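You operate a simulated robot arm through the tools that you are given. There is no shell and no other tool. Be economical: measure what you need, move in short steps, check, and stop when the job is done.

The job below is to be done with a simulated two-armed robot. You get a single attempt, and the scene is never put back.

Task
Bring the battery in charger two down to STORE and rack it.
Fine: charger off before it moves, its own bay, rack lid shut; no other battery on that charger. Set down upright: battery three.
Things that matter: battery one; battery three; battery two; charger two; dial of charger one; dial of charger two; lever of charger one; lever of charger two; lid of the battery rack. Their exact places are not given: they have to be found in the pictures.

It is judged by the outcome, as a careful person would: the job done as asked, and still so three seconds after it is handed in. It fails if anything else is knocked over, pushed out of place, dropped, spilled or broken. Lids that push on must go on centred and level and be pressed home; caps that screw on are set level and turned clockwise until they are tight.

Robot
Two 7-joint arms with four-finger grippers on one trunk, on a base that drives. Base frame: it is fixed to the floor where the robot stands at the start and does not move with it; the origin is under the middle of the robot, x ahead of it, y to its left, z up; the surface under the hand at the start is at about z = 0.8. Units: m, rad, N and s.
The left shoulder is at the start at [0.04, 0.181, 1.279], the right one opposite. With the tool pointing down near the work surface each hand reaches from about 0.1 to 0.8 m from the robot's upright axis, wherever it stands, measured 20 degrees to its own side. Places, roughly: charger two [0.7, 0, 1]; dial of charger one [0.5, 0.3, 1]; dial of charger two [0.5, 0, 1]; lever of charger one [0.5, 0.2, 1.1]; lever of charger two [0.5, -0.1, 1.1]; lid of the battery rack [0.7, -0.8, 1.1]. Payload 3.67 kg a hand.
Tool frame (each hand has its own): the origin (TCP) lies between the finger pads and is the grasp point; the fingertips stand 0.028 m ahead of it; z points along the fingers, y is the line along which they close. The gripper opens to 0.112 m. The gripper's body begins 0.073 m behind the TCP.
Orientation is told as [roll, pitch, yaw] about the base's x, y, z axes, in that order, counted from this pose: with the fingers straight down and closing along the base's y, the tool's x points along the base's -x, its y along +y and its z along -z.

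Tools
- The arms move only by the tool arm_command. It takes "left_rows", "right_rows" or both (then of equal length, played together; a hand with none holds still); each is a list of rows, each a list of 3 entries, a list of its own where there are three numbers: the shift along the base's x, y, z in cm, then the turn, a rotation vector about the base's x, y, z in rad, then the finger opening in cm, from 0 to 11.2. In form: [[[x, y, z], [wx, wy, wz], gripper], ...]. A call has 1 to 8 rows; each row is the pose to reach, as a shift and turn from the pose commanded when the call began. Rows are played at 5 a second. More than 0.05 m and 0.15 rad between two rows, or a gripper value outside its range, and nothing of the call is played. A pose out of reach is approached as far as the arm can. The call stops where the force on the tool passes 60 N (or 10 N more than at its start, if that is more) or the arm is blocked; 0.2 s more then pass. The fingers move at their own pace and stop on an object; they squeeze with about 30 N. The grip force told is the motor's: it shows also when the fingers shut on nothing. Time passes only in rows, and 0.2 s behind the last, so rows that repeat a pose let the fingers close. The reply holds the time, the measured pose of the TCP, the force on the tool along the base axes, the opening and the grip force, in the units named above and with some noise, with the torque about the TCP (base axes, N m) and any sound that the robot's microphone picked up.
- Cameras (640 x 400 px; columns grow to the right, rows downward): "scene" is now at [0.0973, -0.0362, 1.4996]; the picture's right is [-0.44, -0.90, 0.00], its down [-0.58, 0.28, -0.76] and it looks along [0.69, -0.33, -0.64] (base axes); focal length 214 px, centre (320, 200). "left" rides on the left gripper at [0.06, 0.018, -0.104] in its tool frame; the picture's right is [-0.29, 0.96, 0.00], its down [-0.80, -0.24, -0.55] and it looks along [-0.53, -0.16, 0.83] (tool axes); focal length 234 px, centre (320, 200). "right" rides on the right gripper at [0.06, -0.018, -0.104] in its tool frame; the picture's right is [0.29, 0.96, 0.00], its down [-0.80, 0.24, -0.55] and it looks along [-0.53, 0.16, 0.83] (tool axes); focal length 234 px, centre (320, 200).
- capture(camera): a new picture of that camera. It takes no simulated time.
- slide_trunk(by): slides the trunk up (or, below 0, down) by that many m; the arms and the scene camera ride with it, the base frame stays. It gives what a move gives, with no picture.
- roll_base(legs): drives the robot by 1 to 6 legs, each [ahead, left, turn to the left] in m, m and rad, along the robot's own axes; the way and the turn of a leg run together, so that a leg with both is an arc; at most 1.5 m and 3.142 rad a leg. The arms and the cameras ride along, it lands a little off, and it stops where it bumps. It gives what a move gives.
- aim_head(pan, tilt): turns the head with the scene camera to pan (to the left, within 1.501 rad either way) and tilt (down, from -0.506 to 1.204), counted from straight ahead of the robot. It gives what a move gives.
- probe_pixels(camera, pixels): for up to 12 pixels [column, row] of the newest picture of that camera ("zoom" is the newest enlarged one), the place [x, y, z] in the base frame of the surface seen there, good to about 0.003 m. It takes no simulated time.
- zoom(camera, box): a new picture of the part [left, top, right, bottom] of that camera's present view, enlarged. It takes no simulated time.
- job_done(): hands the job in; it is judged then, once.

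Go step by step. Measure first, check grasps and placings, and put right what went wrong. The budget is 80 turns and 62 pictures, counting those below and the enlarged ones. Unless the task says otherwise, let go and move clear before handing in, and close with one line.

The tools are called after "Call:" by a JSON object that holds its "method" and its "body". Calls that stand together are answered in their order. arm_command: Moves the arms, as the interface text tells. Its arguments: {"type":"object","properties":{"left_rows":{"type":"array","items":{"type":"array"}},"right_rows":{"type":"array","items":{"type":"array"}}},"required":[]} The other tools are called the same way: slide_trunk (by) slides the trunk up or down; roll_base (legs) drives the base; aim_head (pan, tilt) turns the head that bears the scene camera; capture (camera) takes a picture; probe_pixels (camera, pixels) gives the place of the surface under pixels of a picture; zoom (camera, box) takes an enlarged picture of a part of a camera's view; job_done () hands the job in.

At the start:

```text
time_s: 0.0
left_tool_pos: [0.4255, -0.0545, 1.3884]
left_ee_rot: [0.0, 0.0, -0.001]
left_ft_force: [-0.1, 0.1, -0.1]
left_wrist_torque: [0.01, -0.03, 0.03]
left_width: 0.1119
left_grasp_force: 0.1
right_tool_pos: [0.3374, -0.479, 1.4031]
right_ee_rot: [0.001, 0.0, 0.001]
right_ft_force: [0.2, -0.2, -0.1]
right_wrist_torque: [0.04, -0.01, -0.01]
right_width: 0.1122
right_grasp_force: 0.0
trunk travel left (down, up): [-0.4, 0.114]
robot x, y, heading: [0.0015, -0.0009, 0.004]
head pan, tilt: [-0.45, 0.7]
```

scene: 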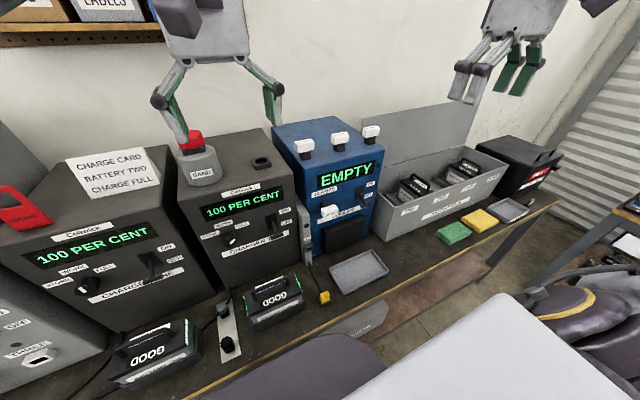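
right: 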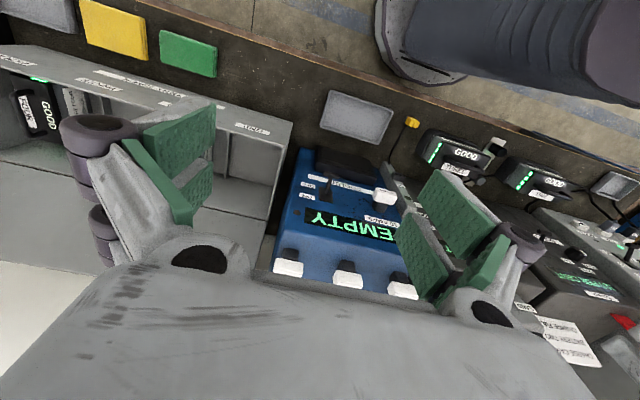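
left: 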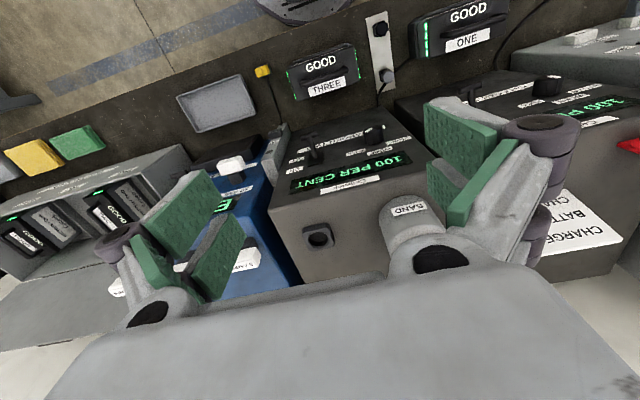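

The scene shows two grey chargers reading "100 PER CENT" (around 85,245 and 240,205), a battery in front of each, a blue unit reading EMPTY, and the rack with its lid open. I'll zoom in to read the labels.

Call:
{"method": "zoom", "body": {"camera": "scene", "box": [170, 130, 330, 340]}}

Call:
{"method": "zoom", "body": {"camera": "scene", "box": [0, 130, 220, 400]}}

Call:
{"method": "zoom", "body": {"camera": "scene", "box": [360, 110, 560, 250]}}

Call:
{"method": "zoom", "body": {"camera": "left", "box": [260, 0, 520, 200]}}

```text
1.90 times, centred on (250, 235) of scene
```

zoom: 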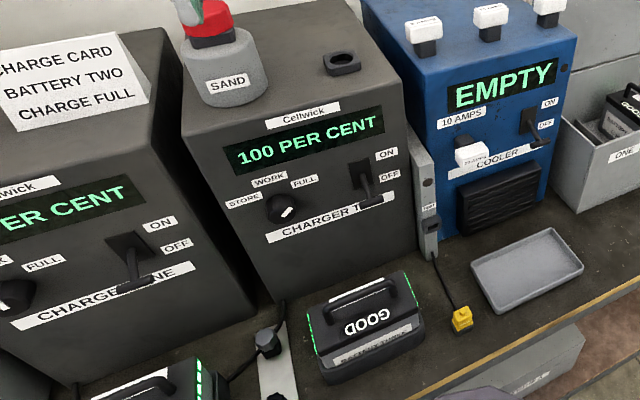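

```text
1.48 times, centred on (110, 265) of scene
```

zoom: 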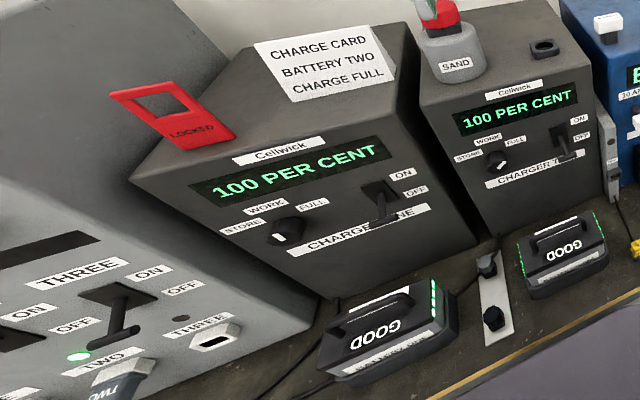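

```text
2.86 times, centred on (460, 180) of scene
```

zoom: 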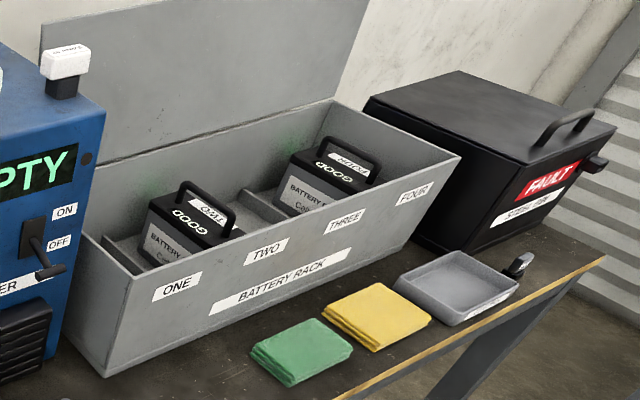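

```text
2.00 times, centred on (390, 100) of left
```

zoom: 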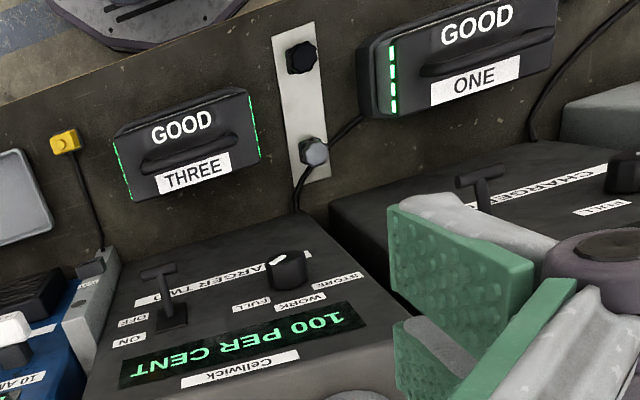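

Battery THREE stands in front of charger two. I need the dial and lever states, and the docking and bay geometry, so I'll zoom tighter and probe.

Call:
{"method": "zoom", "body": {"camera": "scene", "box": [195, 180, 305, 260]}}

Call:
{"method": "zoom", "body": {"camera": "scene", "box": [215, 255, 345, 350]}}

Call:
{"method": "probe_pixels", "body": {"camera": "scene", "pixels": [[276, 300], [262, 318], [249, 294], [300, 276], [227, 240], [265, 258], [269, 230], [180, 200], [268, 140], [309, 230], [228, 344], [223, 310]]}}

```text
5.00 times, centred on (250, 220) of scene
```

zoom: 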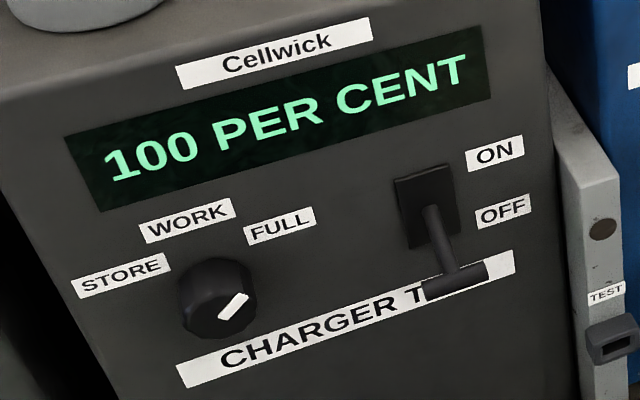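

```text
4.21 times, centred on (280, 302) of scene
```

zoom: 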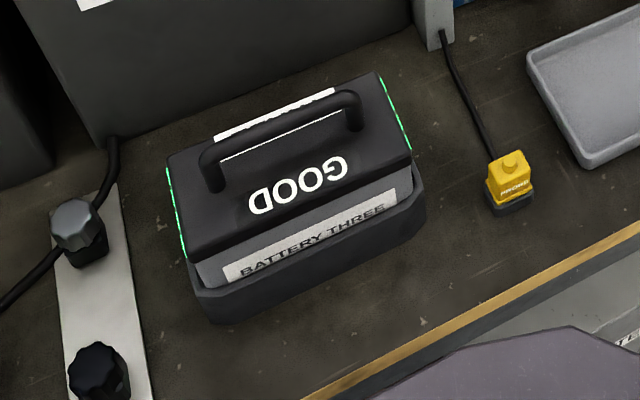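

```text
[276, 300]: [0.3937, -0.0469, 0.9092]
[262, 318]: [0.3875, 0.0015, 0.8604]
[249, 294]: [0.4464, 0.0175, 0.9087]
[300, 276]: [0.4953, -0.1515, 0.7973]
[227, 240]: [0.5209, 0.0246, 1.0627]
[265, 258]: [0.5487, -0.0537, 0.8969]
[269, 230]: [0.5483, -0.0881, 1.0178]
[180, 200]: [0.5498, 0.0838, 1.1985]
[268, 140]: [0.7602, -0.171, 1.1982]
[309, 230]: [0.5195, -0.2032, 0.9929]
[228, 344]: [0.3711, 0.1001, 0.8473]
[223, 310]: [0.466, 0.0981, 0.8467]
```

Battery three sits in a dock cup. Next I'll probe the lever tip, dial face and labels in an enlarged view to see their states.

Call:
{"method": "zoom", "body": {"camera": "scene", "box": [215, 200, 295, 250]}}

Call:
{"method": "probe_pixels", "body": {"camera": "zoom", "pixels": [[180, 280], [110, 300], [155, 250], [90, 220], [135, 345], [475, 335], [450, 350], [510, 320], [435, 260], [410, 200], [395, 150], [455, 250]]}}

Call:
{"method": "probe_pixels", "body": {"camera": "scene", "pixels": [[153, 264], [160, 276], [90, 285], [218, 234], [251, 229], [235, 223]]}}

```text
8.00 times, centred on (255, 225) of scene
```

zoom: 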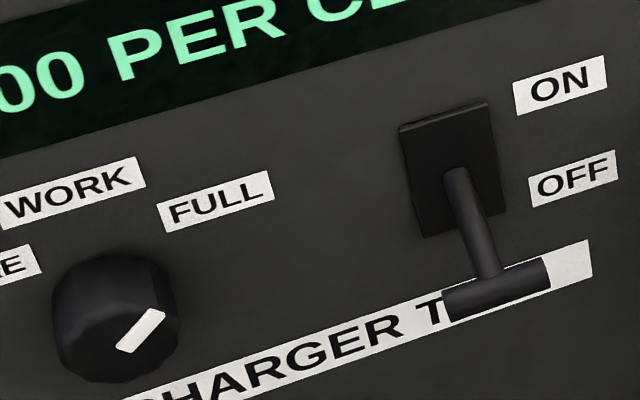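

```text
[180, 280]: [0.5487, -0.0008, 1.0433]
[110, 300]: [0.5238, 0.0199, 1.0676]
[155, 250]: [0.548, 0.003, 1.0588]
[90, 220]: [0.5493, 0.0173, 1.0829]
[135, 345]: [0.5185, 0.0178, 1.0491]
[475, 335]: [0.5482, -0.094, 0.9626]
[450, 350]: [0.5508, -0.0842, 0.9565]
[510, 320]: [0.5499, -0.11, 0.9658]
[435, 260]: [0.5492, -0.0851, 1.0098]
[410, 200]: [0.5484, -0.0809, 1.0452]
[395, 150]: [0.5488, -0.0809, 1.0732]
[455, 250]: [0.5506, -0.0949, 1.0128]
```

```text
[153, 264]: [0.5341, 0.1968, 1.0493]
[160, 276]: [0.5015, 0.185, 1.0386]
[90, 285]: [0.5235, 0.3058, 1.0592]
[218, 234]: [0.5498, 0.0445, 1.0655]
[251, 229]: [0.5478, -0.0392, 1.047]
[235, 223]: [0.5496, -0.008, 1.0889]
```

I missed the lever itself, so I'll probe it directly along with the rack geometry.

Call:
{"method": "probe_pixels", "body": {"camera": "zoom", "pixels": [[455, 180], [470, 220], [485, 260], [480, 295], [520, 278], [450, 302], [545, 272], [125, 270], [95, 300], [150, 330], [80, 345], [140, 320]]}}

Call:
{"method": "aim_head", "body": {"pan": -0.85, "tilt": 0.6}}

Call:
{"method": "capture", "body": {"camera": "scene"}}

```text
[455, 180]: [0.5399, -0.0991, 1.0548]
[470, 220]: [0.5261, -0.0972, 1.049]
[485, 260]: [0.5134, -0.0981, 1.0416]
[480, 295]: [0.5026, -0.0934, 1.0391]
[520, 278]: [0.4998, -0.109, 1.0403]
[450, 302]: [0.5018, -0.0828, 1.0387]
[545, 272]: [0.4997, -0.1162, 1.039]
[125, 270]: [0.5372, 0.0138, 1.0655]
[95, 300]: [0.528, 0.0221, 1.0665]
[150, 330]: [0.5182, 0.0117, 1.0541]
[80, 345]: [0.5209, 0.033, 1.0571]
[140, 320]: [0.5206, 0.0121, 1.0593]
```

```text
time_s: 0.9
left_tool_pos: [0.4248, -0.0546, 1.3886]
left_ee_rot: [0.0, 0.0, -0.001]
left_ft_force: [-0.4, -0.4, 0.1]
left_wrist_torque: [-0.01, 0.04, 0.03]
left_width: 0.112
left_grasp_force: 0.2
right_tool_pos: [0.3355, -0.4774, 1.4039]
right_ee_rot: [0.0, 0.0, 0.001]
right_ft_force: [0.6, 0.4, 0.2]
right_wrist_torque: [0.0, -0.03, 0.02]
right_width: 0.1124
right_grasp_force: 0.0
trunk travel left (down, up): [-0.4, 0.114]
robot x, y, heading: [0.0018, -0.0005, 0.001]
head pan, tilt: [-0.85, 0.6]
```

```text
51 pictures are left
```

scene: 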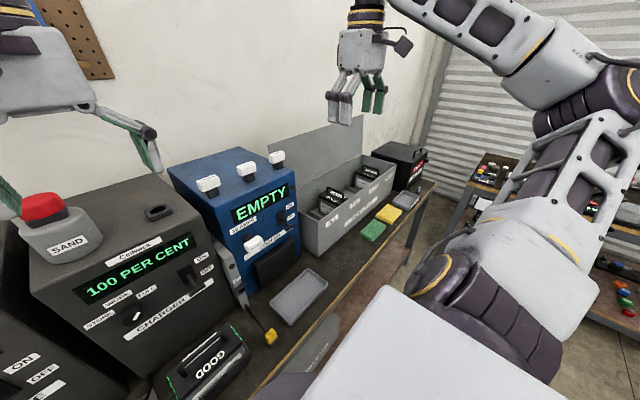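

Charger two's lever tip (z 1.039) is lower than its root (z 1.055), so it may already be OFF with the dial at FULL. I'll zoom in on the rack now and probe it.

Call:
{"method": "zoom", "body": {"camera": "scene", "box": [270, 110, 430, 260]}}

Call:
{"method": "probe_pixels", "body": {"camera": "zoom", "pixels": [[130, 340], [250, 340], [480, 180], [400, 110], [90, 270], [250, 225], [310, 160], [340, 170], [360, 20], [250, 60], [200, 240], [300, 200]]}}

```text
2.67 times, centred on (350, 185) of scene
```

zoom: 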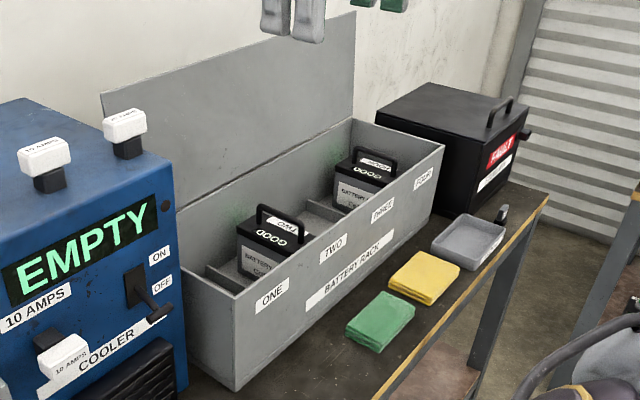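

```text
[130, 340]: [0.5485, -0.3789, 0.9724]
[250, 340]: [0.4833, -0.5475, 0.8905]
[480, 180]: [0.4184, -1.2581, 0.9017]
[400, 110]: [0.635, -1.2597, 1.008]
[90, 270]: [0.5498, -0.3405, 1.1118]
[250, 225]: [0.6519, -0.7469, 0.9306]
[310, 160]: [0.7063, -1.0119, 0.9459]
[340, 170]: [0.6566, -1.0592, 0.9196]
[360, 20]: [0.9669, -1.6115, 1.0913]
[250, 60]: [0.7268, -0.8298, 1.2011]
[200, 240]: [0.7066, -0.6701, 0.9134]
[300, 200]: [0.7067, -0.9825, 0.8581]
```

Rack bays TWO and FOUR are occupied and ONE and THREE look empty, so battery three's own bay is THREE. I'll begin with the dial: point the head at charger two and turn the left hand to point forward.

Call:
{"method": "aim_head", "body": {"pan": -0.05, "tilt": 0.75}}

Call:
{"method": "arm_command", "body": {"left_rows": [[[-0.5, 1, -2], [0, -0.142, 0], 7], [[-1, 2, -4], [0, -0.284, 0], 7], [[-1.5, 3, -7], [0, -0.426, 0], 7], [[-2, 4, -10], [0, -0.568, 0], 7], [[-2.5, 5, -13], [0, -0.71, 0], 7], [[-3, 6, -16], [0, -0.852, 0], 7], [[-3.5, 7, -18], [0, -0.994, 0], 7], [[-4, 7.4, -20], [0, -1.136, 0], 7]]}}

Call:
{"method": "arm_command", "body": {"left_rows": [[[0, 0, -2], [0, -0.145, 0], 7], [[0, 0, -4], [0, -0.29, 0], 7], [[0, 0, -6], [0, -0.435, 0], 7], [[0, 0, -6], [0, -0.435, 0], 7]]}}

Call:
{"method": "capture", "body": {"camera": "scene"}}

Call:
{"method": "capture", "body": {"camera": "left"}}

```text
time_s: 2.0
left_tool_pos: [0.4264, -0.0557, 1.3888]
left_ee_rot: [-0.001, -0.001, -0.001]
left_ft_force: [-0.3, 1.6, 0.2]
left_wrist_torque: [0.0, -0.01, -0.01]
left_width: 0.1118
left_grasp_force: 0.0
right_tool_pos: [0.3356, -0.4791, 1.4032]
right_ee_rot: [0.0, -0.001, 0.001]
right_ft_force: [-0.5, -0.8, -0.2]
right_wrist_torque: [-0.03, 0.0, 0.02]
right_width: 0.1121
right_grasp_force: 0.1
trunk travel left (down, up): [-0.4, 0.114]
robot x, y, heading: [-0.0013, 0.0011, 0.001]
head pan, tilt: [-0.051, 0.75]
```

```text
time_s: 3.8
left_tool_pos: [0.395, 0.0005, 1.1884]
left_ee_rot: [0.004, -1.136, 0.0]
left_ft_force: [0.2, -0.4, 0.7]
left_wrist_torque: [-0.01, 0.02, 0.03]
left_width: 0.0699
left_grasp_force: 0.0
left hand out of reach, approached as far as the arm can: row 8
right_tool_pos: [0.3359, -0.4798, 1.4024]
right_ee_rot: [0.001, -0.001, 0.001]
right_ft_force: [-0.3, -1.2, -1.3]
right_wrist_torque: [0.02, -0.02, -0.04]
right_width: 0.112
right_grasp_force: 0.0
trunk travel left (down, up): [-0.4, 0.114]
robot x, y, heading: [-0.0016, 0.0006, -0.002]
head pan, tilt: [-0.051, 0.75]
```

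```text
time_s: 4.8
left_tool_pos: [0.3958, 0.0022, 1.1295]
left_ee_rot: [2.876, -1.568, -2.873]
left_ft_force: [0.3, 0.2, -0.2]
left_wrist_torque: [0.04, 0.03, 0.01]
left_width: 0.0699
left_grasp_force: 0.1
right_tool_pos: [0.3358, -0.4799, 1.4032]
right_ee_rot: [0.0, 0.0, 0.002]
right_ft_force: [0.4, -0.2, -0.1]
right_wrist_torque: [0.03, 0.0, 0.04]
right_width: 0.1119
right_grasp_force: 0.0
trunk travel left (down, up): [-0.4, 0.114]
robot x, y, heading: [-0.0006, -0.0001, 0.001]
head pan, tilt: [-0.051, 0.75]
```

```text
49 pictures are left
```

scene: 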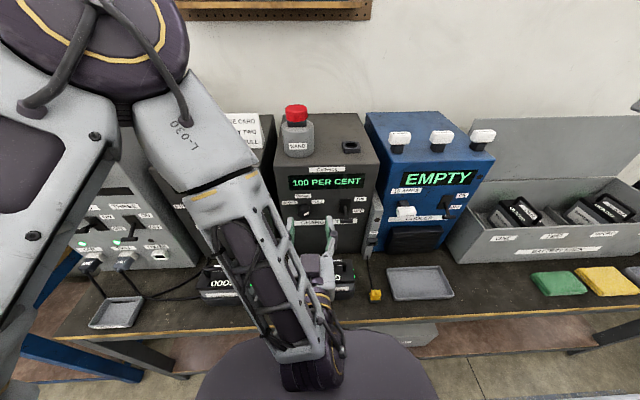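

```text
48 pictures are left
```

left: 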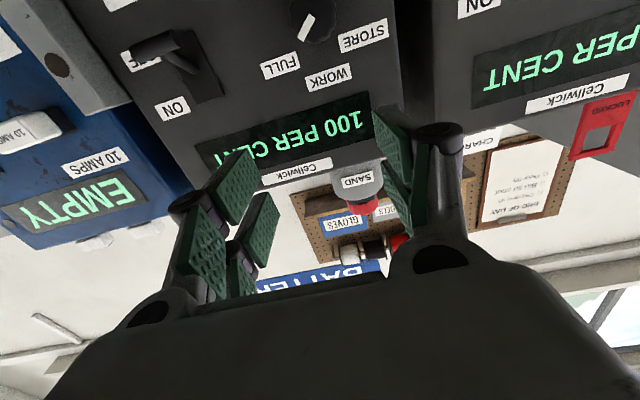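

The left wrist camera gives an upside-down front view: the dial mark at (307,27) points towards FULL. I'll probe the dial, labels and lever.

Call:
{"method": "zoom", "body": {"camera": "left", "box": [110, 0, 410, 140]}}

Call:
{"method": "probe_pixels", "body": {"camera": "left", "pixels": [[280, 64], [329, 77], [363, 35], [307, 27], [304, 36], [312, 16], [296, 12], [328, 20], [172, 108], [140, 60], [160, 45], [205, 80]]}}

```text
2.13 times, centred on (260, 70) of left
```

zoom: 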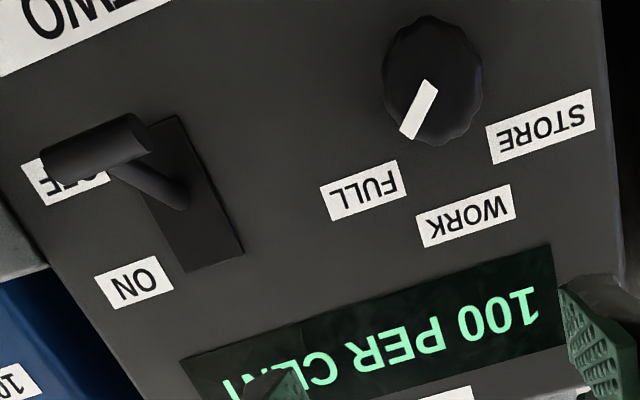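

```text
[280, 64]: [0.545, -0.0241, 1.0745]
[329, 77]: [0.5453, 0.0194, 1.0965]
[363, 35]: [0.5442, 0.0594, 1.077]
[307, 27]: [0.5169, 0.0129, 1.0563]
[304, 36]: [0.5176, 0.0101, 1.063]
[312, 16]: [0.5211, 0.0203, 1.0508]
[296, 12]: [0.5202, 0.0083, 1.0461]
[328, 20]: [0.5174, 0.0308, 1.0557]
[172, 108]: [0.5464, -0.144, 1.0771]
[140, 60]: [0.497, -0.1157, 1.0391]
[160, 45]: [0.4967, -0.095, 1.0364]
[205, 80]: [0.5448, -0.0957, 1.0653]
```

The dial's centre is about (y 0.019, z 1.053); FULL lies about 60° right of up and STORE about 60° left. The lever is down at OFF. I'll pre-roll the hand +60° and line it up in front of the dial.

Call:
{"method": "arm_command", "body": {"left_rows": [[[0, 0.3, -1], [0.15, 0, 0], 7], [[0, 0.6, -2], [0.3, 0, 0], 7], [[0, 0.9, -3], [0.45, 0, 0], 7], [[0, 1.2, -4.5], [0.6, 0, 0], 7], [[0, 1.4, -5.5], [0.75, 0, 0], 7], [[0, 1.6, -6.5], [0.9, 0, 0], 7], [[0, 1.7, -7.6], [1.04, 0, 0], 7], [[0, 1.7, -7.6], [1.04, 0, 0], 7]]}}

Call:
{"method": "capture", "body": {"camera": "left"}}

```text
time_s: 6.6
left_tool_pos: [0.3981, 0.0203, 1.0558]
left_ee_rot: [1.567, -0.535, -1.56]
left_ft_force: [0.3, 0.5, 0.0]
left_wrist_torque: [-0.03, -0.01, -0.01]
left_width: 0.0702
left_grasp_force: 0.1
right_tool_pos: [0.3366, -0.4778, 1.4035]
right_ee_rot: [-0.001, -0.001, 0.003]
right_ft_force: [0.3, 0.1, 0.1]
right_wrist_torque: [0.02, 0.01, 0.0]
right_width: 0.1122
right_grasp_force: 0.0
trunk travel left (down, up): [-0.4, 0.114]
robot x, y, heading: [0.0, 0.0001, 0.002]
head pan, tilt: [-0.051, 0.75]
```

```text
46 pictures are left
```

left: 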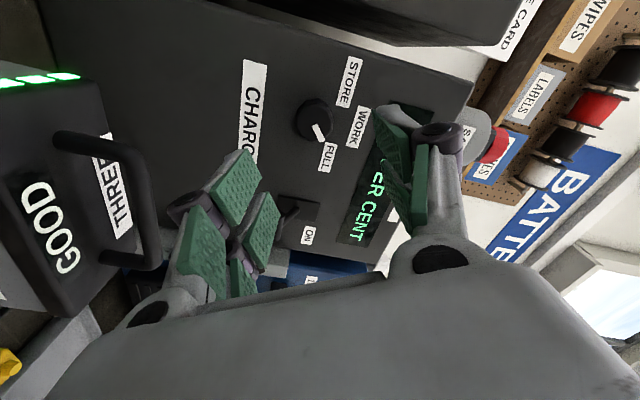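

The hand is aligned and the dial sits between the fingers. Now advancing 11.5 cm onto it and closing.

Call:
{"method": "arm_command", "body": {"left_rows": [[[4, 0, -0.1], [0, 0, 0], 7], [[8, 0, -0.2], [0, 0, 0], 7], [[10, 0, -0.3], [0, 0, 0], 7], [[11.3, 0, -0.3], [0, 0, 0], 7], [[11.3, 0, -0.3], [0, 0, 0], 5], [[11.3, 0, -0.3], [0, 0, 0], 3], [[11.3, 0, -0.3], [0, 0, 0], 2]]}}

Call:
{"method": "capture", "body": {"camera": "left"}}

```text
time_s: 8.2
left_tool_pos: [0.5079, 0.0197, 1.0497]
left_ee_rot: [1.571, -0.531, -1.571]
left_ft_force: [1.0, 1.4, -2.8]
left_wrist_torque: [-0.13, 0.24, 0.15]
left_width: 0.0355
left_grasp_force: 44.4
right_tool_pos: [0.3362, -0.4773, 1.403]
right_ee_rot: [0.001, 0.0, 0.002]
right_ft_force: [0.7, -0.6, 0.1]
right_wrist_torque: [0.03, 0.01, 0.01]
right_width: 0.1119
right_grasp_force: 0.0
trunk travel left (down, up): [-0.4, 0.114]
robot x, y, heading: [-0.0017, -0.0017, 0.0]
head pan, tilt: [-0.051, 0.75]
```

```text
45 pictures are left
```

left: 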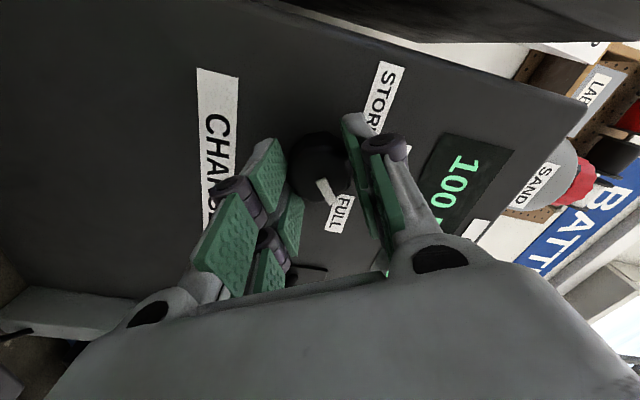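

The fingers hold the dial (width 0.0355 m, 44 N). Turning it counter-clockwise towards STORE.

Call:
{"method": "arm_command", "body": {"left_rows": [[[0, 0, 0], [-0.14, 0, 0], 2], [[0, 0, 0], [-0.28, 0, 0], 2], [[0, 0, 0], [-0.42, 0, 0], 2], [[0, 0, 0], [-0.56, 0, 0], 2], [[0, 0, 0], [-0.7, 0, 0], 2], [[0, 0, 0], [-0.84, 0, 0], 2], [[0, 0, 0], [-0.98, 0, 0], 2], [[0, 0, 0], [-1.12, 0, 0], 2]]}}

Call:
{"method": "arm_command", "body": {"left_rows": [[[0, 0, 0], [-0.14, 0, 0], 2], [[0, 0, 0], [-0.28, 0, 0], 2], [[0, 0, 0], [-0.42, 0, 0], 2], [[0, 0, 0], [-0.56, 0, 0], 2], [[0, 0, 0], [-0.7, 0, 0], 2], [[0, 0, 0], [-0.84, 0, 0], 2], [[0, 0, 0], [-0.95, 0, 0], 2]]}}

Call:
{"method": "capture", "body": {"camera": "left"}}

```text
time_s: 10.0
left_tool_pos: [0.5087, 0.02, 1.0501]
left_ee_rot: [-1.581, -1.488, 1.581]
left_ft_force: [1.3, 3.5, 1.4]
left_wrist_torque: [0.03, 0.16, 0.21]
left_width: 0.0355
left_grasp_force: 44.7
right_tool_pos: [0.3362, -0.4783, 1.4025]
right_ee_rot: [0.0, 0.0, 0.002]
right_ft_force: [0.1, -0.2, 0.3]
right_wrist_torque: [-0.02, -0.04, -0.04]
right_width: 0.1118
right_grasp_force: 0.1
trunk travel left (down, up): [-0.4, 0.114]
robot x, y, heading: [0.0014, 0.0017, 0.003]
head pan, tilt: [-0.051, 0.75]
```

```text
time_s: 11.6
left_tool_pos: [0.5093, 0.019, 1.0498]
left_ee_rot: [-1.571, -0.541, 1.572]
left_ft_force: [0.6, 5.1, -0.2]
left_wrist_torque: [0.87, -0.11, 0.54]
left_width: 0.0354
left_grasp_force: 45.1
right_tool_pos: [0.3371, -0.4781, 1.4026]
right_ee_rot: [-0.001, 0.0, 0.002]
right_ft_force: [-0.7, 0.5, -0.2]
right_wrist_torque: [0.0, 0.01, 0.0]
right_width: 0.1119
right_grasp_force: 0.0
trunk travel left (down, up): [-0.4, 0.114]
robot x, y, heading: [-0.0006, -0.0009, -0.001]
head pan, tilt: [-0.051, 0.75]
```

```text
44 pictures are left
```

left: 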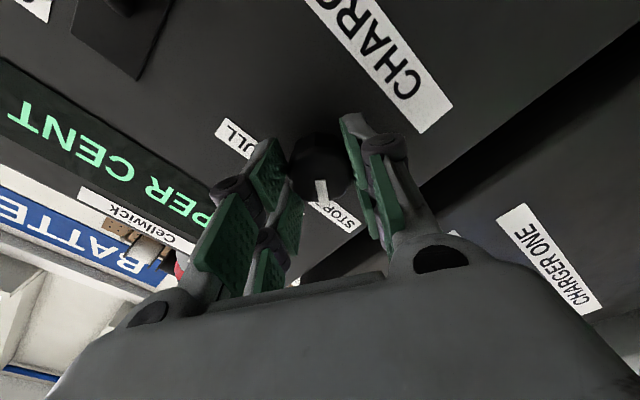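

The mark now points at STORE and the 0.87 N m torque suggests the end stop. Releasing, backing off and checking.

Call:
{"method": "arm_command", "body": {"left_rows": [[[0, 0, 0], [0, 0, 0], 6], [[0, 0, 0], [0, 0, 0], 7], [[-4, 0, 0], [0, 0, 0], 7], [[-8, 0, 0], [0, 0, 0], 7], [[-11, 0, 0], [0, 0, 0], 7]]}}

Call:
{"method": "capture", "body": {"camera": "left"}}

```text
time_s: 13.0
left_tool_pos: [0.4152, 0.0354, 1.0683]
left_ee_rot: [-1.63, -0.545, 1.636]
left_ft_force: [0.5, 0.1, 0.4]
left_wrist_torque: [-0.01, 0.0, -0.02]
left_width: 0.07
left_grasp_force: 0.0
right_tool_pos: [0.3347, -0.4787, 1.4023]
right_ee_rot: [0.0, 0.0, 0.003]
right_ft_force: [-0.3, -0.1, 0.1]
right_wrist_torque: [0.01, -0.02, 0.03]
right_width: 0.1121
right_grasp_force: 0.0
trunk travel left (down, up): [-0.4, 0.114]
robot x, y, heading: [-0.0026, -0.002, -0.003]
head pan, tilt: [-0.051, 0.75]
stopped in row 5 (left hand): the arm was blocked; the commanded pose is now the measured one
```

```text
43 pictures are left
```

left: 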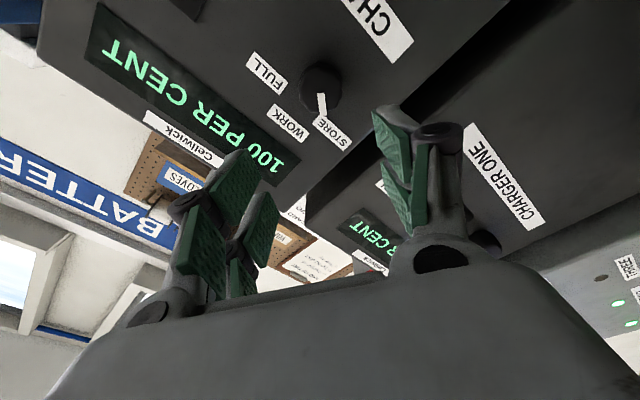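

The dial is now at STORE; the blocked retreat looks like the arm meeting its own trunk. Next I'll roll the left hand so it closes vertically and move it in front of charger two's lever bar at about (0.50, -0.099, 1.038).

Call:
{"method": "arm_command", "body": {"left_rows": [[[1, -1.5, 0], [-0.1, 0, 0], 5], [[1.5, -3, -0.5], [-0.2, 0, 0], 5], [[1.5, -5, -1], [-0.3, 0, 0], 5], [[1.5, -7, -1.5], [-0.4, 0, 0], 5], [[1.5, -9, -2], [-0.5, 0, 0], 4.5], [[1.5, -11, -2.5], [-0.5, 0, 0], 4.5], [[1.5, -13.4, -3], [-0.5, 0, 0], 4.5], [[1.5, -13.4, -3], [-0.5, 0, 0], 4.5]]}}

Call:
{"method": "capture", "body": {"camera": "left"}}

Call:
{"method": "capture", "body": {"camera": "scene"}}

```text
time_s: 14.0
left_tool_pos: [0.4574, 0.0576, 1.0845]
left_ee_rot: [-1.686, -0.202, 1.772]
left_ft_force: [-0.6, 0.7, 0.1]
left_wrist_torque: [0.04, -0.03, 0.01]
left_width: 0.0496
left_grasp_force: 0.1
right_tool_pos: [0.3354, -0.4778, 1.4025]
right_ee_rot: [0.0, 0.002, 0.003]
right_ft_force: [-0.1, 0.7, -0.1]
right_wrist_torque: [0.0, 0.02, -0.01]
right_width: 0.1121
right_grasp_force: 0.0
trunk travel left (down, up): [-0.4, 0.114]
robot x, y, heading: [0.0015, -0.0008, -0.005]
head pan, tilt: [-0.051, 0.75]
stopped in row 4 (left hand): the arm was blocked; the commanded pose is now the measured one
```

```text
42 pictures are left
```

left: 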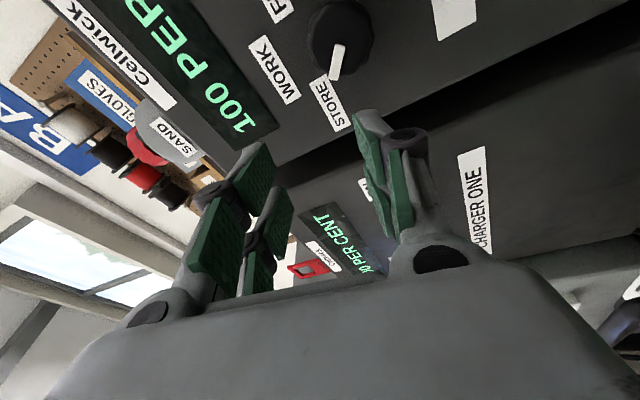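

```text
41 pictures are left
```

scene: 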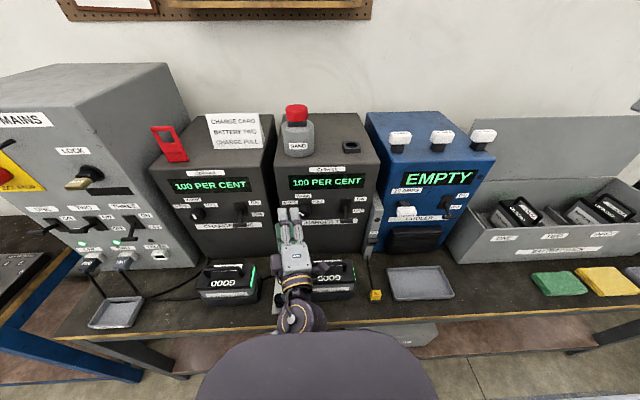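

The left arm is cramped and drifting the wrong way, so I'll back the base up 0.2 m and use the right hand for the lever.

Call:
{"method": "roll_base", "body": {"legs": [[-0.2, 0, 0]]}}

Call:
{"method": "arm_command", "body": {"right_rows": [[[1, 2, -2], [0, -0.142, 0], 5], [[2, 5, -4], [0, -0.284, 0], 5], [[3, 8, -7], [0, -0.426, 0], 5], [[4, 11, -10], [0, -0.568, 0], 5], [[5, 14, -13], [0, -0.71, 0], 5], [[6, 17, -16], [0, -0.852, 0], 5], [[7, 20, -18], [0, -0.994, 0], 5], [[8, 23, -20], [0, -1.136, 0], 5]]}}

Call:
{"method": "arm_command", "body": {"right_rows": [[[1, 3, -2], [0, -0.145, 0], 5], [[2, 6, -4], [0, -0.29, 0], 5], [[3, 9, -6], [0, -0.435, 0], 5], [[4, 12, -8], [0, -0.435, 0], 5]]}}

Call:
{"method": "capture", "body": {"camera": "scene"}}

```text
time_s: 15.6
left_tool_pos: [0.2558, 0.059, 1.0842]
left_ee_rot: [-1.684, -0.205, 1.771]
left_ft_force: [1.0, -0.3, -0.6]
left_wrist_torque: [-0.03, 0.0, 0.02]
left_width: 0.05
left_grasp_force: 0.1
right_tool_pos: [0.1339, -0.4782, 1.4023]
right_ee_rot: [0.0, 0.0, -0.002]
right_ft_force: [0.2, 1.4, 0.3]
right_wrist_torque: [0.02, 0.04, 0.02]
right_width: 0.1118
right_grasp_force: 0.1
trunk travel left (down, up): [-0.4, 0.114]
robot x, y, heading: [-0.2005, -0.0002, 0.003]
head pan, tilt: [-0.051, 0.75]
```

```text
time_s: 17.4
left_tool_pos: [0.2575, 0.0579, 1.0825]
left_ee_rot: [-1.683, -0.207, 1.771]
left_ft_force: [0.5, -0.2, 0.3]
left_wrist_torque: [0.0, 0.05, 0.07]
left_width: 0.0502
left_grasp_force: 0.0
right_tool_pos: [0.3338, -0.2525, 1.2279]
right_ee_rot: [-0.022, -1.127, 0.004]
right_ft_force: [1.9, 5.2, 1.0]
right_wrist_torque: [-0.2, 0.16, -0.33]
right_width: 0.0501
right_grasp_force: 0.2
right hand out of reach, approached as far as the arm can: row 5, 6, 7, 8
trunk travel left (down, up): [-0.4, 0.114]
robot x, y, heading: [-0.2044, -0.0014, -0.001]
head pan, tilt: [-0.051, 0.75]
```

```text
time_s: 18.4
left_tool_pos: [0.2578, 0.0593, 1.0826]
left_ee_rot: [-1.685, -0.203, 1.772]
left_ft_force: [-0.6, 0.8, -0.1]
left_wrist_torque: [-0.03, 0.01, 0.01]
left_width: 0.0499
left_grasp_force: 0.1
right_tool_pos: [0.3719, -0.1225, 1.1508]
right_ee_rot: [2.096, -1.57, -2.095]
right_ft_force: [-0.1, -0.2, -0.3]
right_wrist_torque: [-0.01, 0.02, -0.04]
right_width: 0.0496
right_grasp_force: 0.0
right hand out of reach, approached as far as the arm can: row 1
trunk travel left (down, up): [-0.4, 0.114]
robot x, y, heading: [-0.1982, 0.0016, -0.0]
head pan, tilt: [-0.051, 0.75]
```

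```text
40 pictures are left
```

scene: 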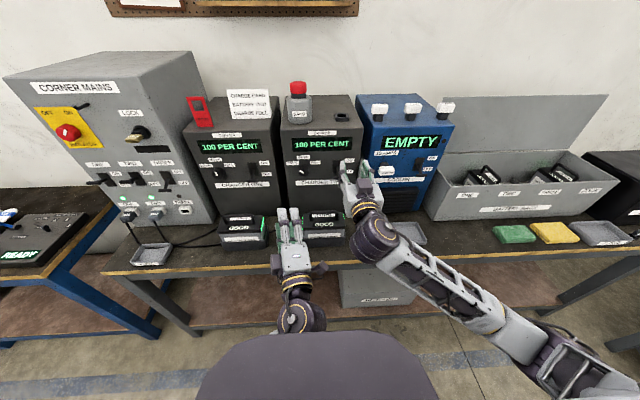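

The right hand points forward near the lever. Rolling it 90° so the fingers straddle the lever bar vertically, and lining up at y -0.099, z 1.045.

Call:
{"method": "arm_command", "body": {"right_rows": [[[0.3, 0.2, -1], [-0.15, 0, 0], 5], [[0.6, 0.5, -2], [-0.3, 0, 0], 5], [[1, 1, -3], [-0.45, 0, 0], 5], [[1.5, 1.3, -4.5], [-0.6, 0, 0], 5], [[2, 1.7, -6], [-0.75, 0, 0], 5], [[2.5, 2, -7.5], [-0.9, 0, 0], 5], [[3, 2.3, -9], [-1.05, 0, 0], 5], [[3.3, 2.35, -10.5], [-1.2, 0, 0], 5]]}}

Call:
{"method": "arm_command", "body": {"right_rows": [[[0, 0, 0], [-0.13, 0, 0], 5], [[0, 0, 0], [-0.25, 0, 0], 5], [[0, 0, 0], [-0.37, 0, 0], 5], [[0, 0, 0], [-0.37, 0, 0], 5]]}}

Call:
{"method": "capture", "body": {"camera": "right"}}

```text
time_s: 20.2
left_tool_pos: [0.2571, 0.0589, 1.0829]
left_ee_rot: [-1.686, -0.205, 1.772]
left_ft_force: [0.2, 0.1, -0.9]
left_wrist_torque: [0.01, 0.03, 0.0]
left_width: 0.0497
left_grasp_force: 0.1
right_tool_pos: [0.4043, -0.1001, 1.0464]
right_ee_rot: [-1.572, -0.37, 1.57]
right_ft_force: [0.1, -1.1, -0.1]
right_wrist_torque: [0.02, 0.01, 0.02]
right_width: 0.0501
right_grasp_force: 0.1
trunk travel left (down, up): [-0.4, 0.114]
robot x, y, heading: [-0.2008, -0.0008, 0.0]
head pan, tilt: [-0.051, 0.75]
```

```text
time_s: 21.2
left_tool_pos: [0.2547, 0.0587, 1.0829]
left_ee_rot: [-1.684, -0.205, 1.772]
left_ft_force: [0.0, 1.2, -0.1]
left_wrist_torque: [0.0, 0.0, 0.0]
left_width: 0.05
left_grasp_force: 0.1
right_tool_pos: [0.4039, -0.0998, 1.0469]
right_ee_rot: [-1.573, -0.002, 1.571]
right_ft_force: [-0.2, -0.2, 0.6]
right_wrist_torque: [0.0, -0.03, -0.01]
right_width: 0.0498
right_grasp_force: 0.0
trunk travel left (down, up): [-0.4, 0.114]
robot x, y, heading: [-0.2007, -0.0003, -0.003]
head pan, tilt: [-0.051, 0.75]
```

```text
39 pictures are left
```

right: 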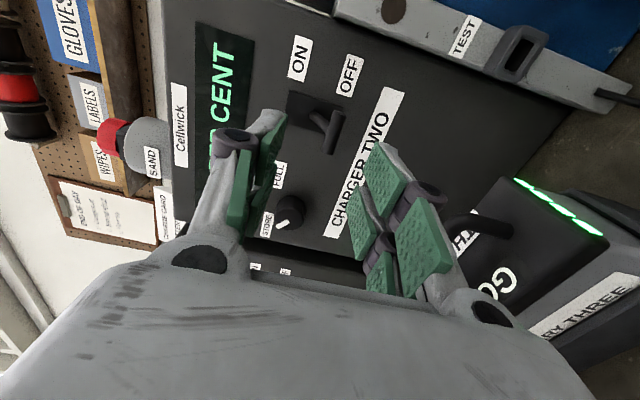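

The lever bar at (332,130) lies between the fingers, on the OFF side. Advancing so the fingers straddle it, then raising it to ON.

Call:
{"method": "arm_command", "body": {"right_rows": [[[4, 0, -0.3], [0, 0, 0], 5], [[7, 0, -0.5], [0, 0, 0], 5], [[8.7, 0, -0.5], [0, 0, 0], 5], [[8.7, 0, 0.5], [0, 0, 0], 5], [[8.7, 0, 1.5], [0, 0, 0], 5], [[8.7, 0, 2.5], [0, 0, 0], 5], [[8.7, 0, 3.5], [0, 0, 0], 5], [[8.7, 0, 4.3], [0, 0, 0], 5]]}}

Call:
{"method": "capture", "body": {"camera": "right"}}

```text
time_s: 23.0
left_tool_pos: [0.2553, 0.0597, 1.0831]
left_ee_rot: [-1.684, -0.204, 1.771]
left_ft_force: [0.4, 0.1, -0.3]
left_wrist_torque: [-0.03, 0.01, 0.03]
left_width: 0.0499
left_grasp_force: 0.1
right_tool_pos: [0.4907, -0.0993, 1.0898]
right_ee_rot: [-1.571, -0.003, 1.573]
right_ft_force: [-0.3, -0.4, -0.5]
right_wrist_torque: [-0.06, 0.0, 0.04]
right_width: 0.0498
right_grasp_force: 0.1
trunk travel left (down, up): [-0.4, 0.114]
robot x, y, heading: [-0.202, 0.0029, -0.007]
head pan, tilt: [-0.051, 0.75]
```

```text
38 pictures are left
```

right: 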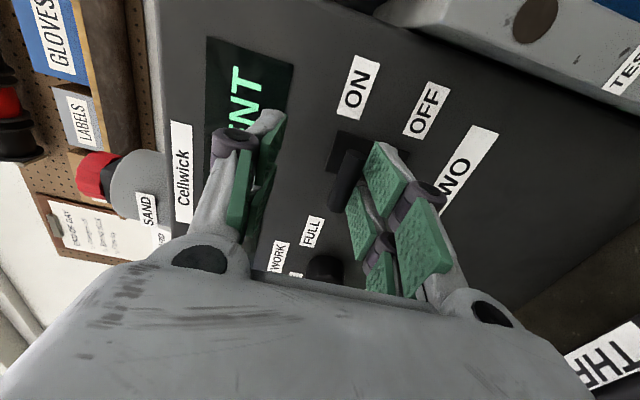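

The bar has moved up with the lower finger. Checking lever and display from the scene camera.

Call:
{"method": "zoom", "body": {"camera": "scene", "box": [270, 110, 390, 200]}}

Call:
{"method": "probe_pixels", "body": {"camera": "right", "pixels": [[345, 178], [350, 160], [348, 195], [340, 205]]}}

```text
4.44 times, centred on (330, 155) of scene
```

zoom: 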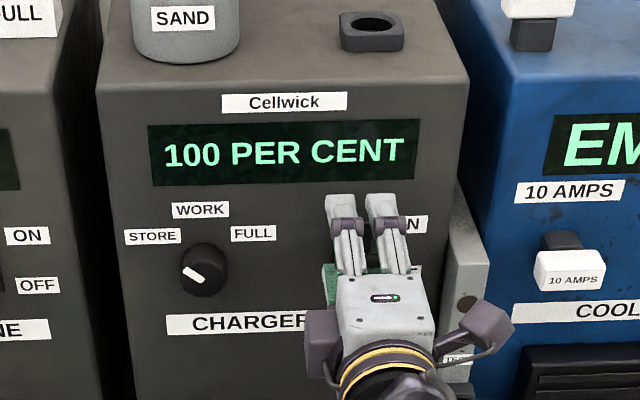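

```text
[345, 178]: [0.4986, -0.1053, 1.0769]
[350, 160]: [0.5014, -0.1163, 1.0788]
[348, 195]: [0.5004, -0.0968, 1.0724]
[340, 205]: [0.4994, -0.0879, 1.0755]
```

The lever bar is at z≈1.076, at about ON, and the dial points at STORE. I'll nudge it up a bit more and wait to see whether the display changes.

Call:
{"method": "arm_command", "body": {"right_rows": [[[0, 0, 0.5], [0, 0, 0], 5], [[0, 0, 0.8], [0, 0, 0], 5], [[0, 0, 0.8], [0, 0, 0], 5], [[0, 0, 0], [0, 0, 0], 5], [[0, 0, -0.5], [0, 0, 0], 5], [[0, 0, -0.5], [0, 0, 0], 5], [[0, 0, -0.5], [0, 0, 0], 5], [[0, 0, -0.5], [0, 0, 0], 5]]}}

Call:
{"method": "zoom", "body": {"camera": "scene", "box": [270, 110, 390, 200]}}

Call:
{"method": "zoom", "body": {"camera": "right", "box": [200, 30, 480, 230]}}

```text
time_s: 24.8
left_tool_pos: [0.2572, 0.0586, 1.0843]
left_ee_rot: [-1.684, -0.204, 1.772]
left_ft_force: [-0.2, -0.2, -0.2]
left_wrist_torque: [-0.01, 0.0, 0.03]
left_width: 0.05
left_grasp_force: 0.1
right_tool_pos: [0.4915, -0.1006, 1.0855]
right_ee_rot: [-1.571, -0.005, 1.571]
right_ft_force: [-0.4, -1.0, -0.6]
right_wrist_torque: [0.01, -0.01, 0.0]
right_width: 0.0499
right_grasp_force: 0.1
trunk travel left (down, up): [-0.4, 0.114]
robot x, y, heading: [-0.2023, -0.0, -0.0]
head pan, tilt: [-0.051, 0.75]
```

```text
4.44 times, centred on (330, 155) of scene
```

zoom: 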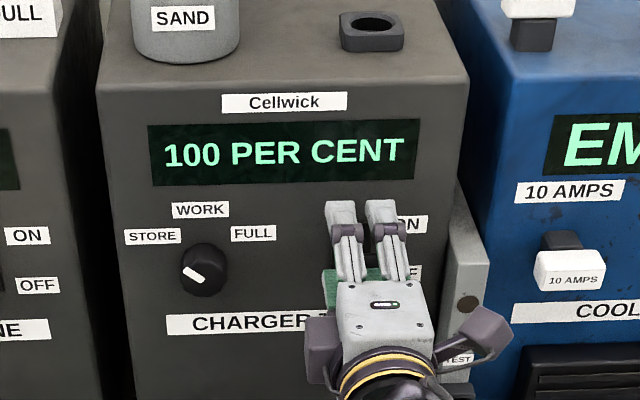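

```text
2.00 times, centred on (340, 130) of right
```

zoom: 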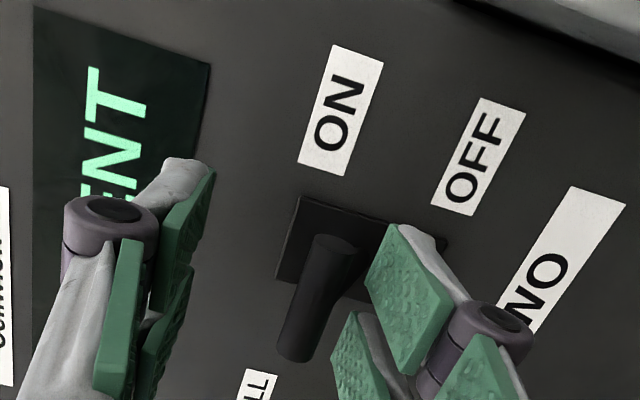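

The lever stays up. While the charger works I'll lift the left hand out of the way and then look again.

Call:
{"method": "arm_command", "body": {"left_rows": [[[0, 2, 2], [0, 0, 0], 5], [[0, 4, 4], [0, 0, 0], 5], [[0, 6, 6], [0, 0, 0], 5], [[0, 8, 9], [0, 0, 0], 5], [[0, 10, 12], [0, 0, 0], 5], [[0, 12, 15], [0, 0, 0], 5], [[0, 14, 18], [0, 0, 0], 5], [[0, 16, 20], [0, 0, 0], 5]]}}

Call:
{"method": "capture", "body": {"camera": "scene"}}

```text
time_s: 26.6
left_tool_pos: [0.3327, 0.1835, 1.2745]
left_ee_rot: [-1.684, -0.203, 1.771]
left_ft_force: [0.9, 0.3, 0.2]
left_wrist_torque: [-0.01, 0.01, -0.03]
left_width: 0.0497
left_grasp_force: 0.0
left hand out of reach, approached as far as the arm can: row 4, 5, 6, 7, 8
right_tool_pos: [0.4914, -0.0994, 1.0852]
right_ee_rot: [-1.57, -0.003, 1.57]
right_ft_force: [-0.1, -0.3, 0.6]
right_wrist_torque: [-0.01, 0.01, 0.0]
right_width: 0.0498
right_grasp_force: 0.1
trunk travel left (down, up): [-0.4, 0.114]
robot x, y, heading: [-0.1992, -0.0009, 0.001]
head pan, tilt: [-0.051, 0.75]
```

```text
34 pictures are left
```

scene: 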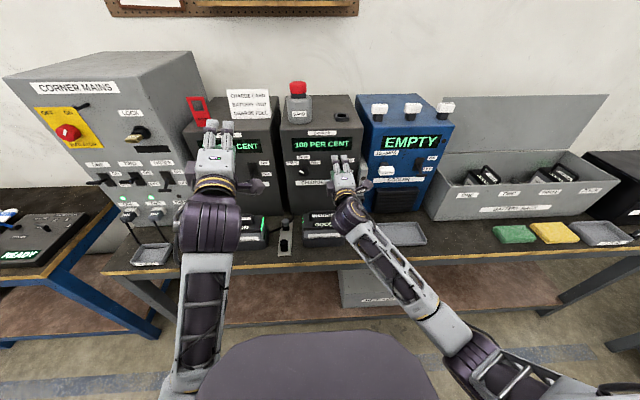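

The display still reads 100 PER CENT after about 4 s with the charger on, so I'll check the mains panel at left and the display more closely.

Call:
{"method": "zoom", "body": {"camera": "scene", "box": [20, 90, 210, 240]}}

Call:
{"method": "arm_command", "body": {"right_rows": [[[0, 0, 0], [0, 0, 0], 5], [[0, 0, 0], [0, 0, 0], 5], [[0, 0, 0], [0, 0, 0], 5], [[0, 0, 0], [0, 0, 0], 5], [[0, 0, 0], [0, 0, 0], 5], [[0, 0, 0], [0, 0, 0], 5], [[0, 0, 0], [0, 0, 0], 5], [[0, 0, 0], [0, 0, 0], 5]]}}

Call:
{"method": "arm_command", "body": {"right_rows": [[[0, 0, 0], [0, 0, 0], 5], [[0, 0, 0], [0, 0, 0], 5], [[0, 0, 0], [0, 0, 0], 5], [[0, 0, 0], [0, 0, 0], 5], [[0, 0, 0], [0, 0, 0], 5], [[0, 0, 0], [0, 0, 0], 5], [[0, 0, 0], [0, 0, 0], 5], [[0, 0, 0], [0, 0, 0], 5]]}}

Call:
{"method": "zoom", "body": {"camera": "scene", "box": [210, 110, 390, 250]}}

```text
2.67 times, centred on (115, 165) of scene
```

zoom: 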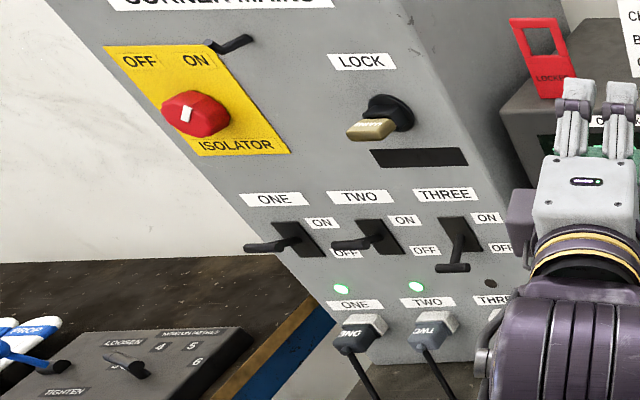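

```text
time_s: 28.4
left_tool_pos: [0.3301, 0.1827, 1.2743]
left_ee_rot: [-1.683, -0.204, 1.773]
left_ft_force: [-0.9, -0.6, 0.0]
left_wrist_torque: [0.0, 0.01, 0.01]
left_width: 0.0503
left_grasp_force: 0.0
right_tool_pos: [0.4914, -0.0997, 1.0857]
right_ee_rot: [-1.57, -0.003, 1.569]
right_ft_force: [-0.3, -0.3, -1.2]
right_wrist_torque: [0.0, 0.03, -0.02]
right_width: 0.0501
right_grasp_force: 0.1
trunk travel left (down, up): [-0.4, 0.114]
robot x, y, heading: [-0.2038, 0.0043, -0.004]
head pan, tilt: [-0.051, 0.75]
```

```text
time_s: 30.2
left_tool_pos: [0.3319, 0.1818, 1.275]
left_ee_rot: [-1.684, -0.204, 1.772]
left_ft_force: [-0.1, 0.4, 0.2]
left_wrist_torque: [0.0, 0.02, -0.01]
left_width: 0.05
left_grasp_force: 0.0
right_tool_pos: [0.491, -0.0999, 1.0852]
right_ee_rot: [-1.57, -0.002, 1.572]
right_ft_force: [-0.2, -0.5, 0.2]
right_wrist_torque: [-0.01, 0.01, -0.03]
right_width: 0.0499
right_grasp_force: 0.0
trunk travel left (down, up): [-0.4, 0.114]
robot x, y, heading: [-0.2012, -0.0003, 0.001]
head pan, tilt: [-0.051, 0.75]
```

```text
2.86 times, centred on (300, 180) of scene
```

zoom: 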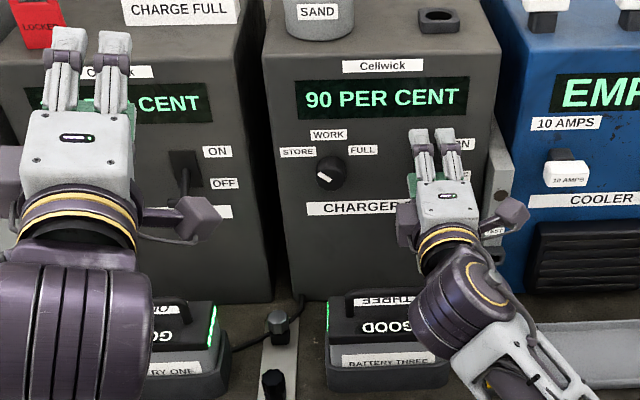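

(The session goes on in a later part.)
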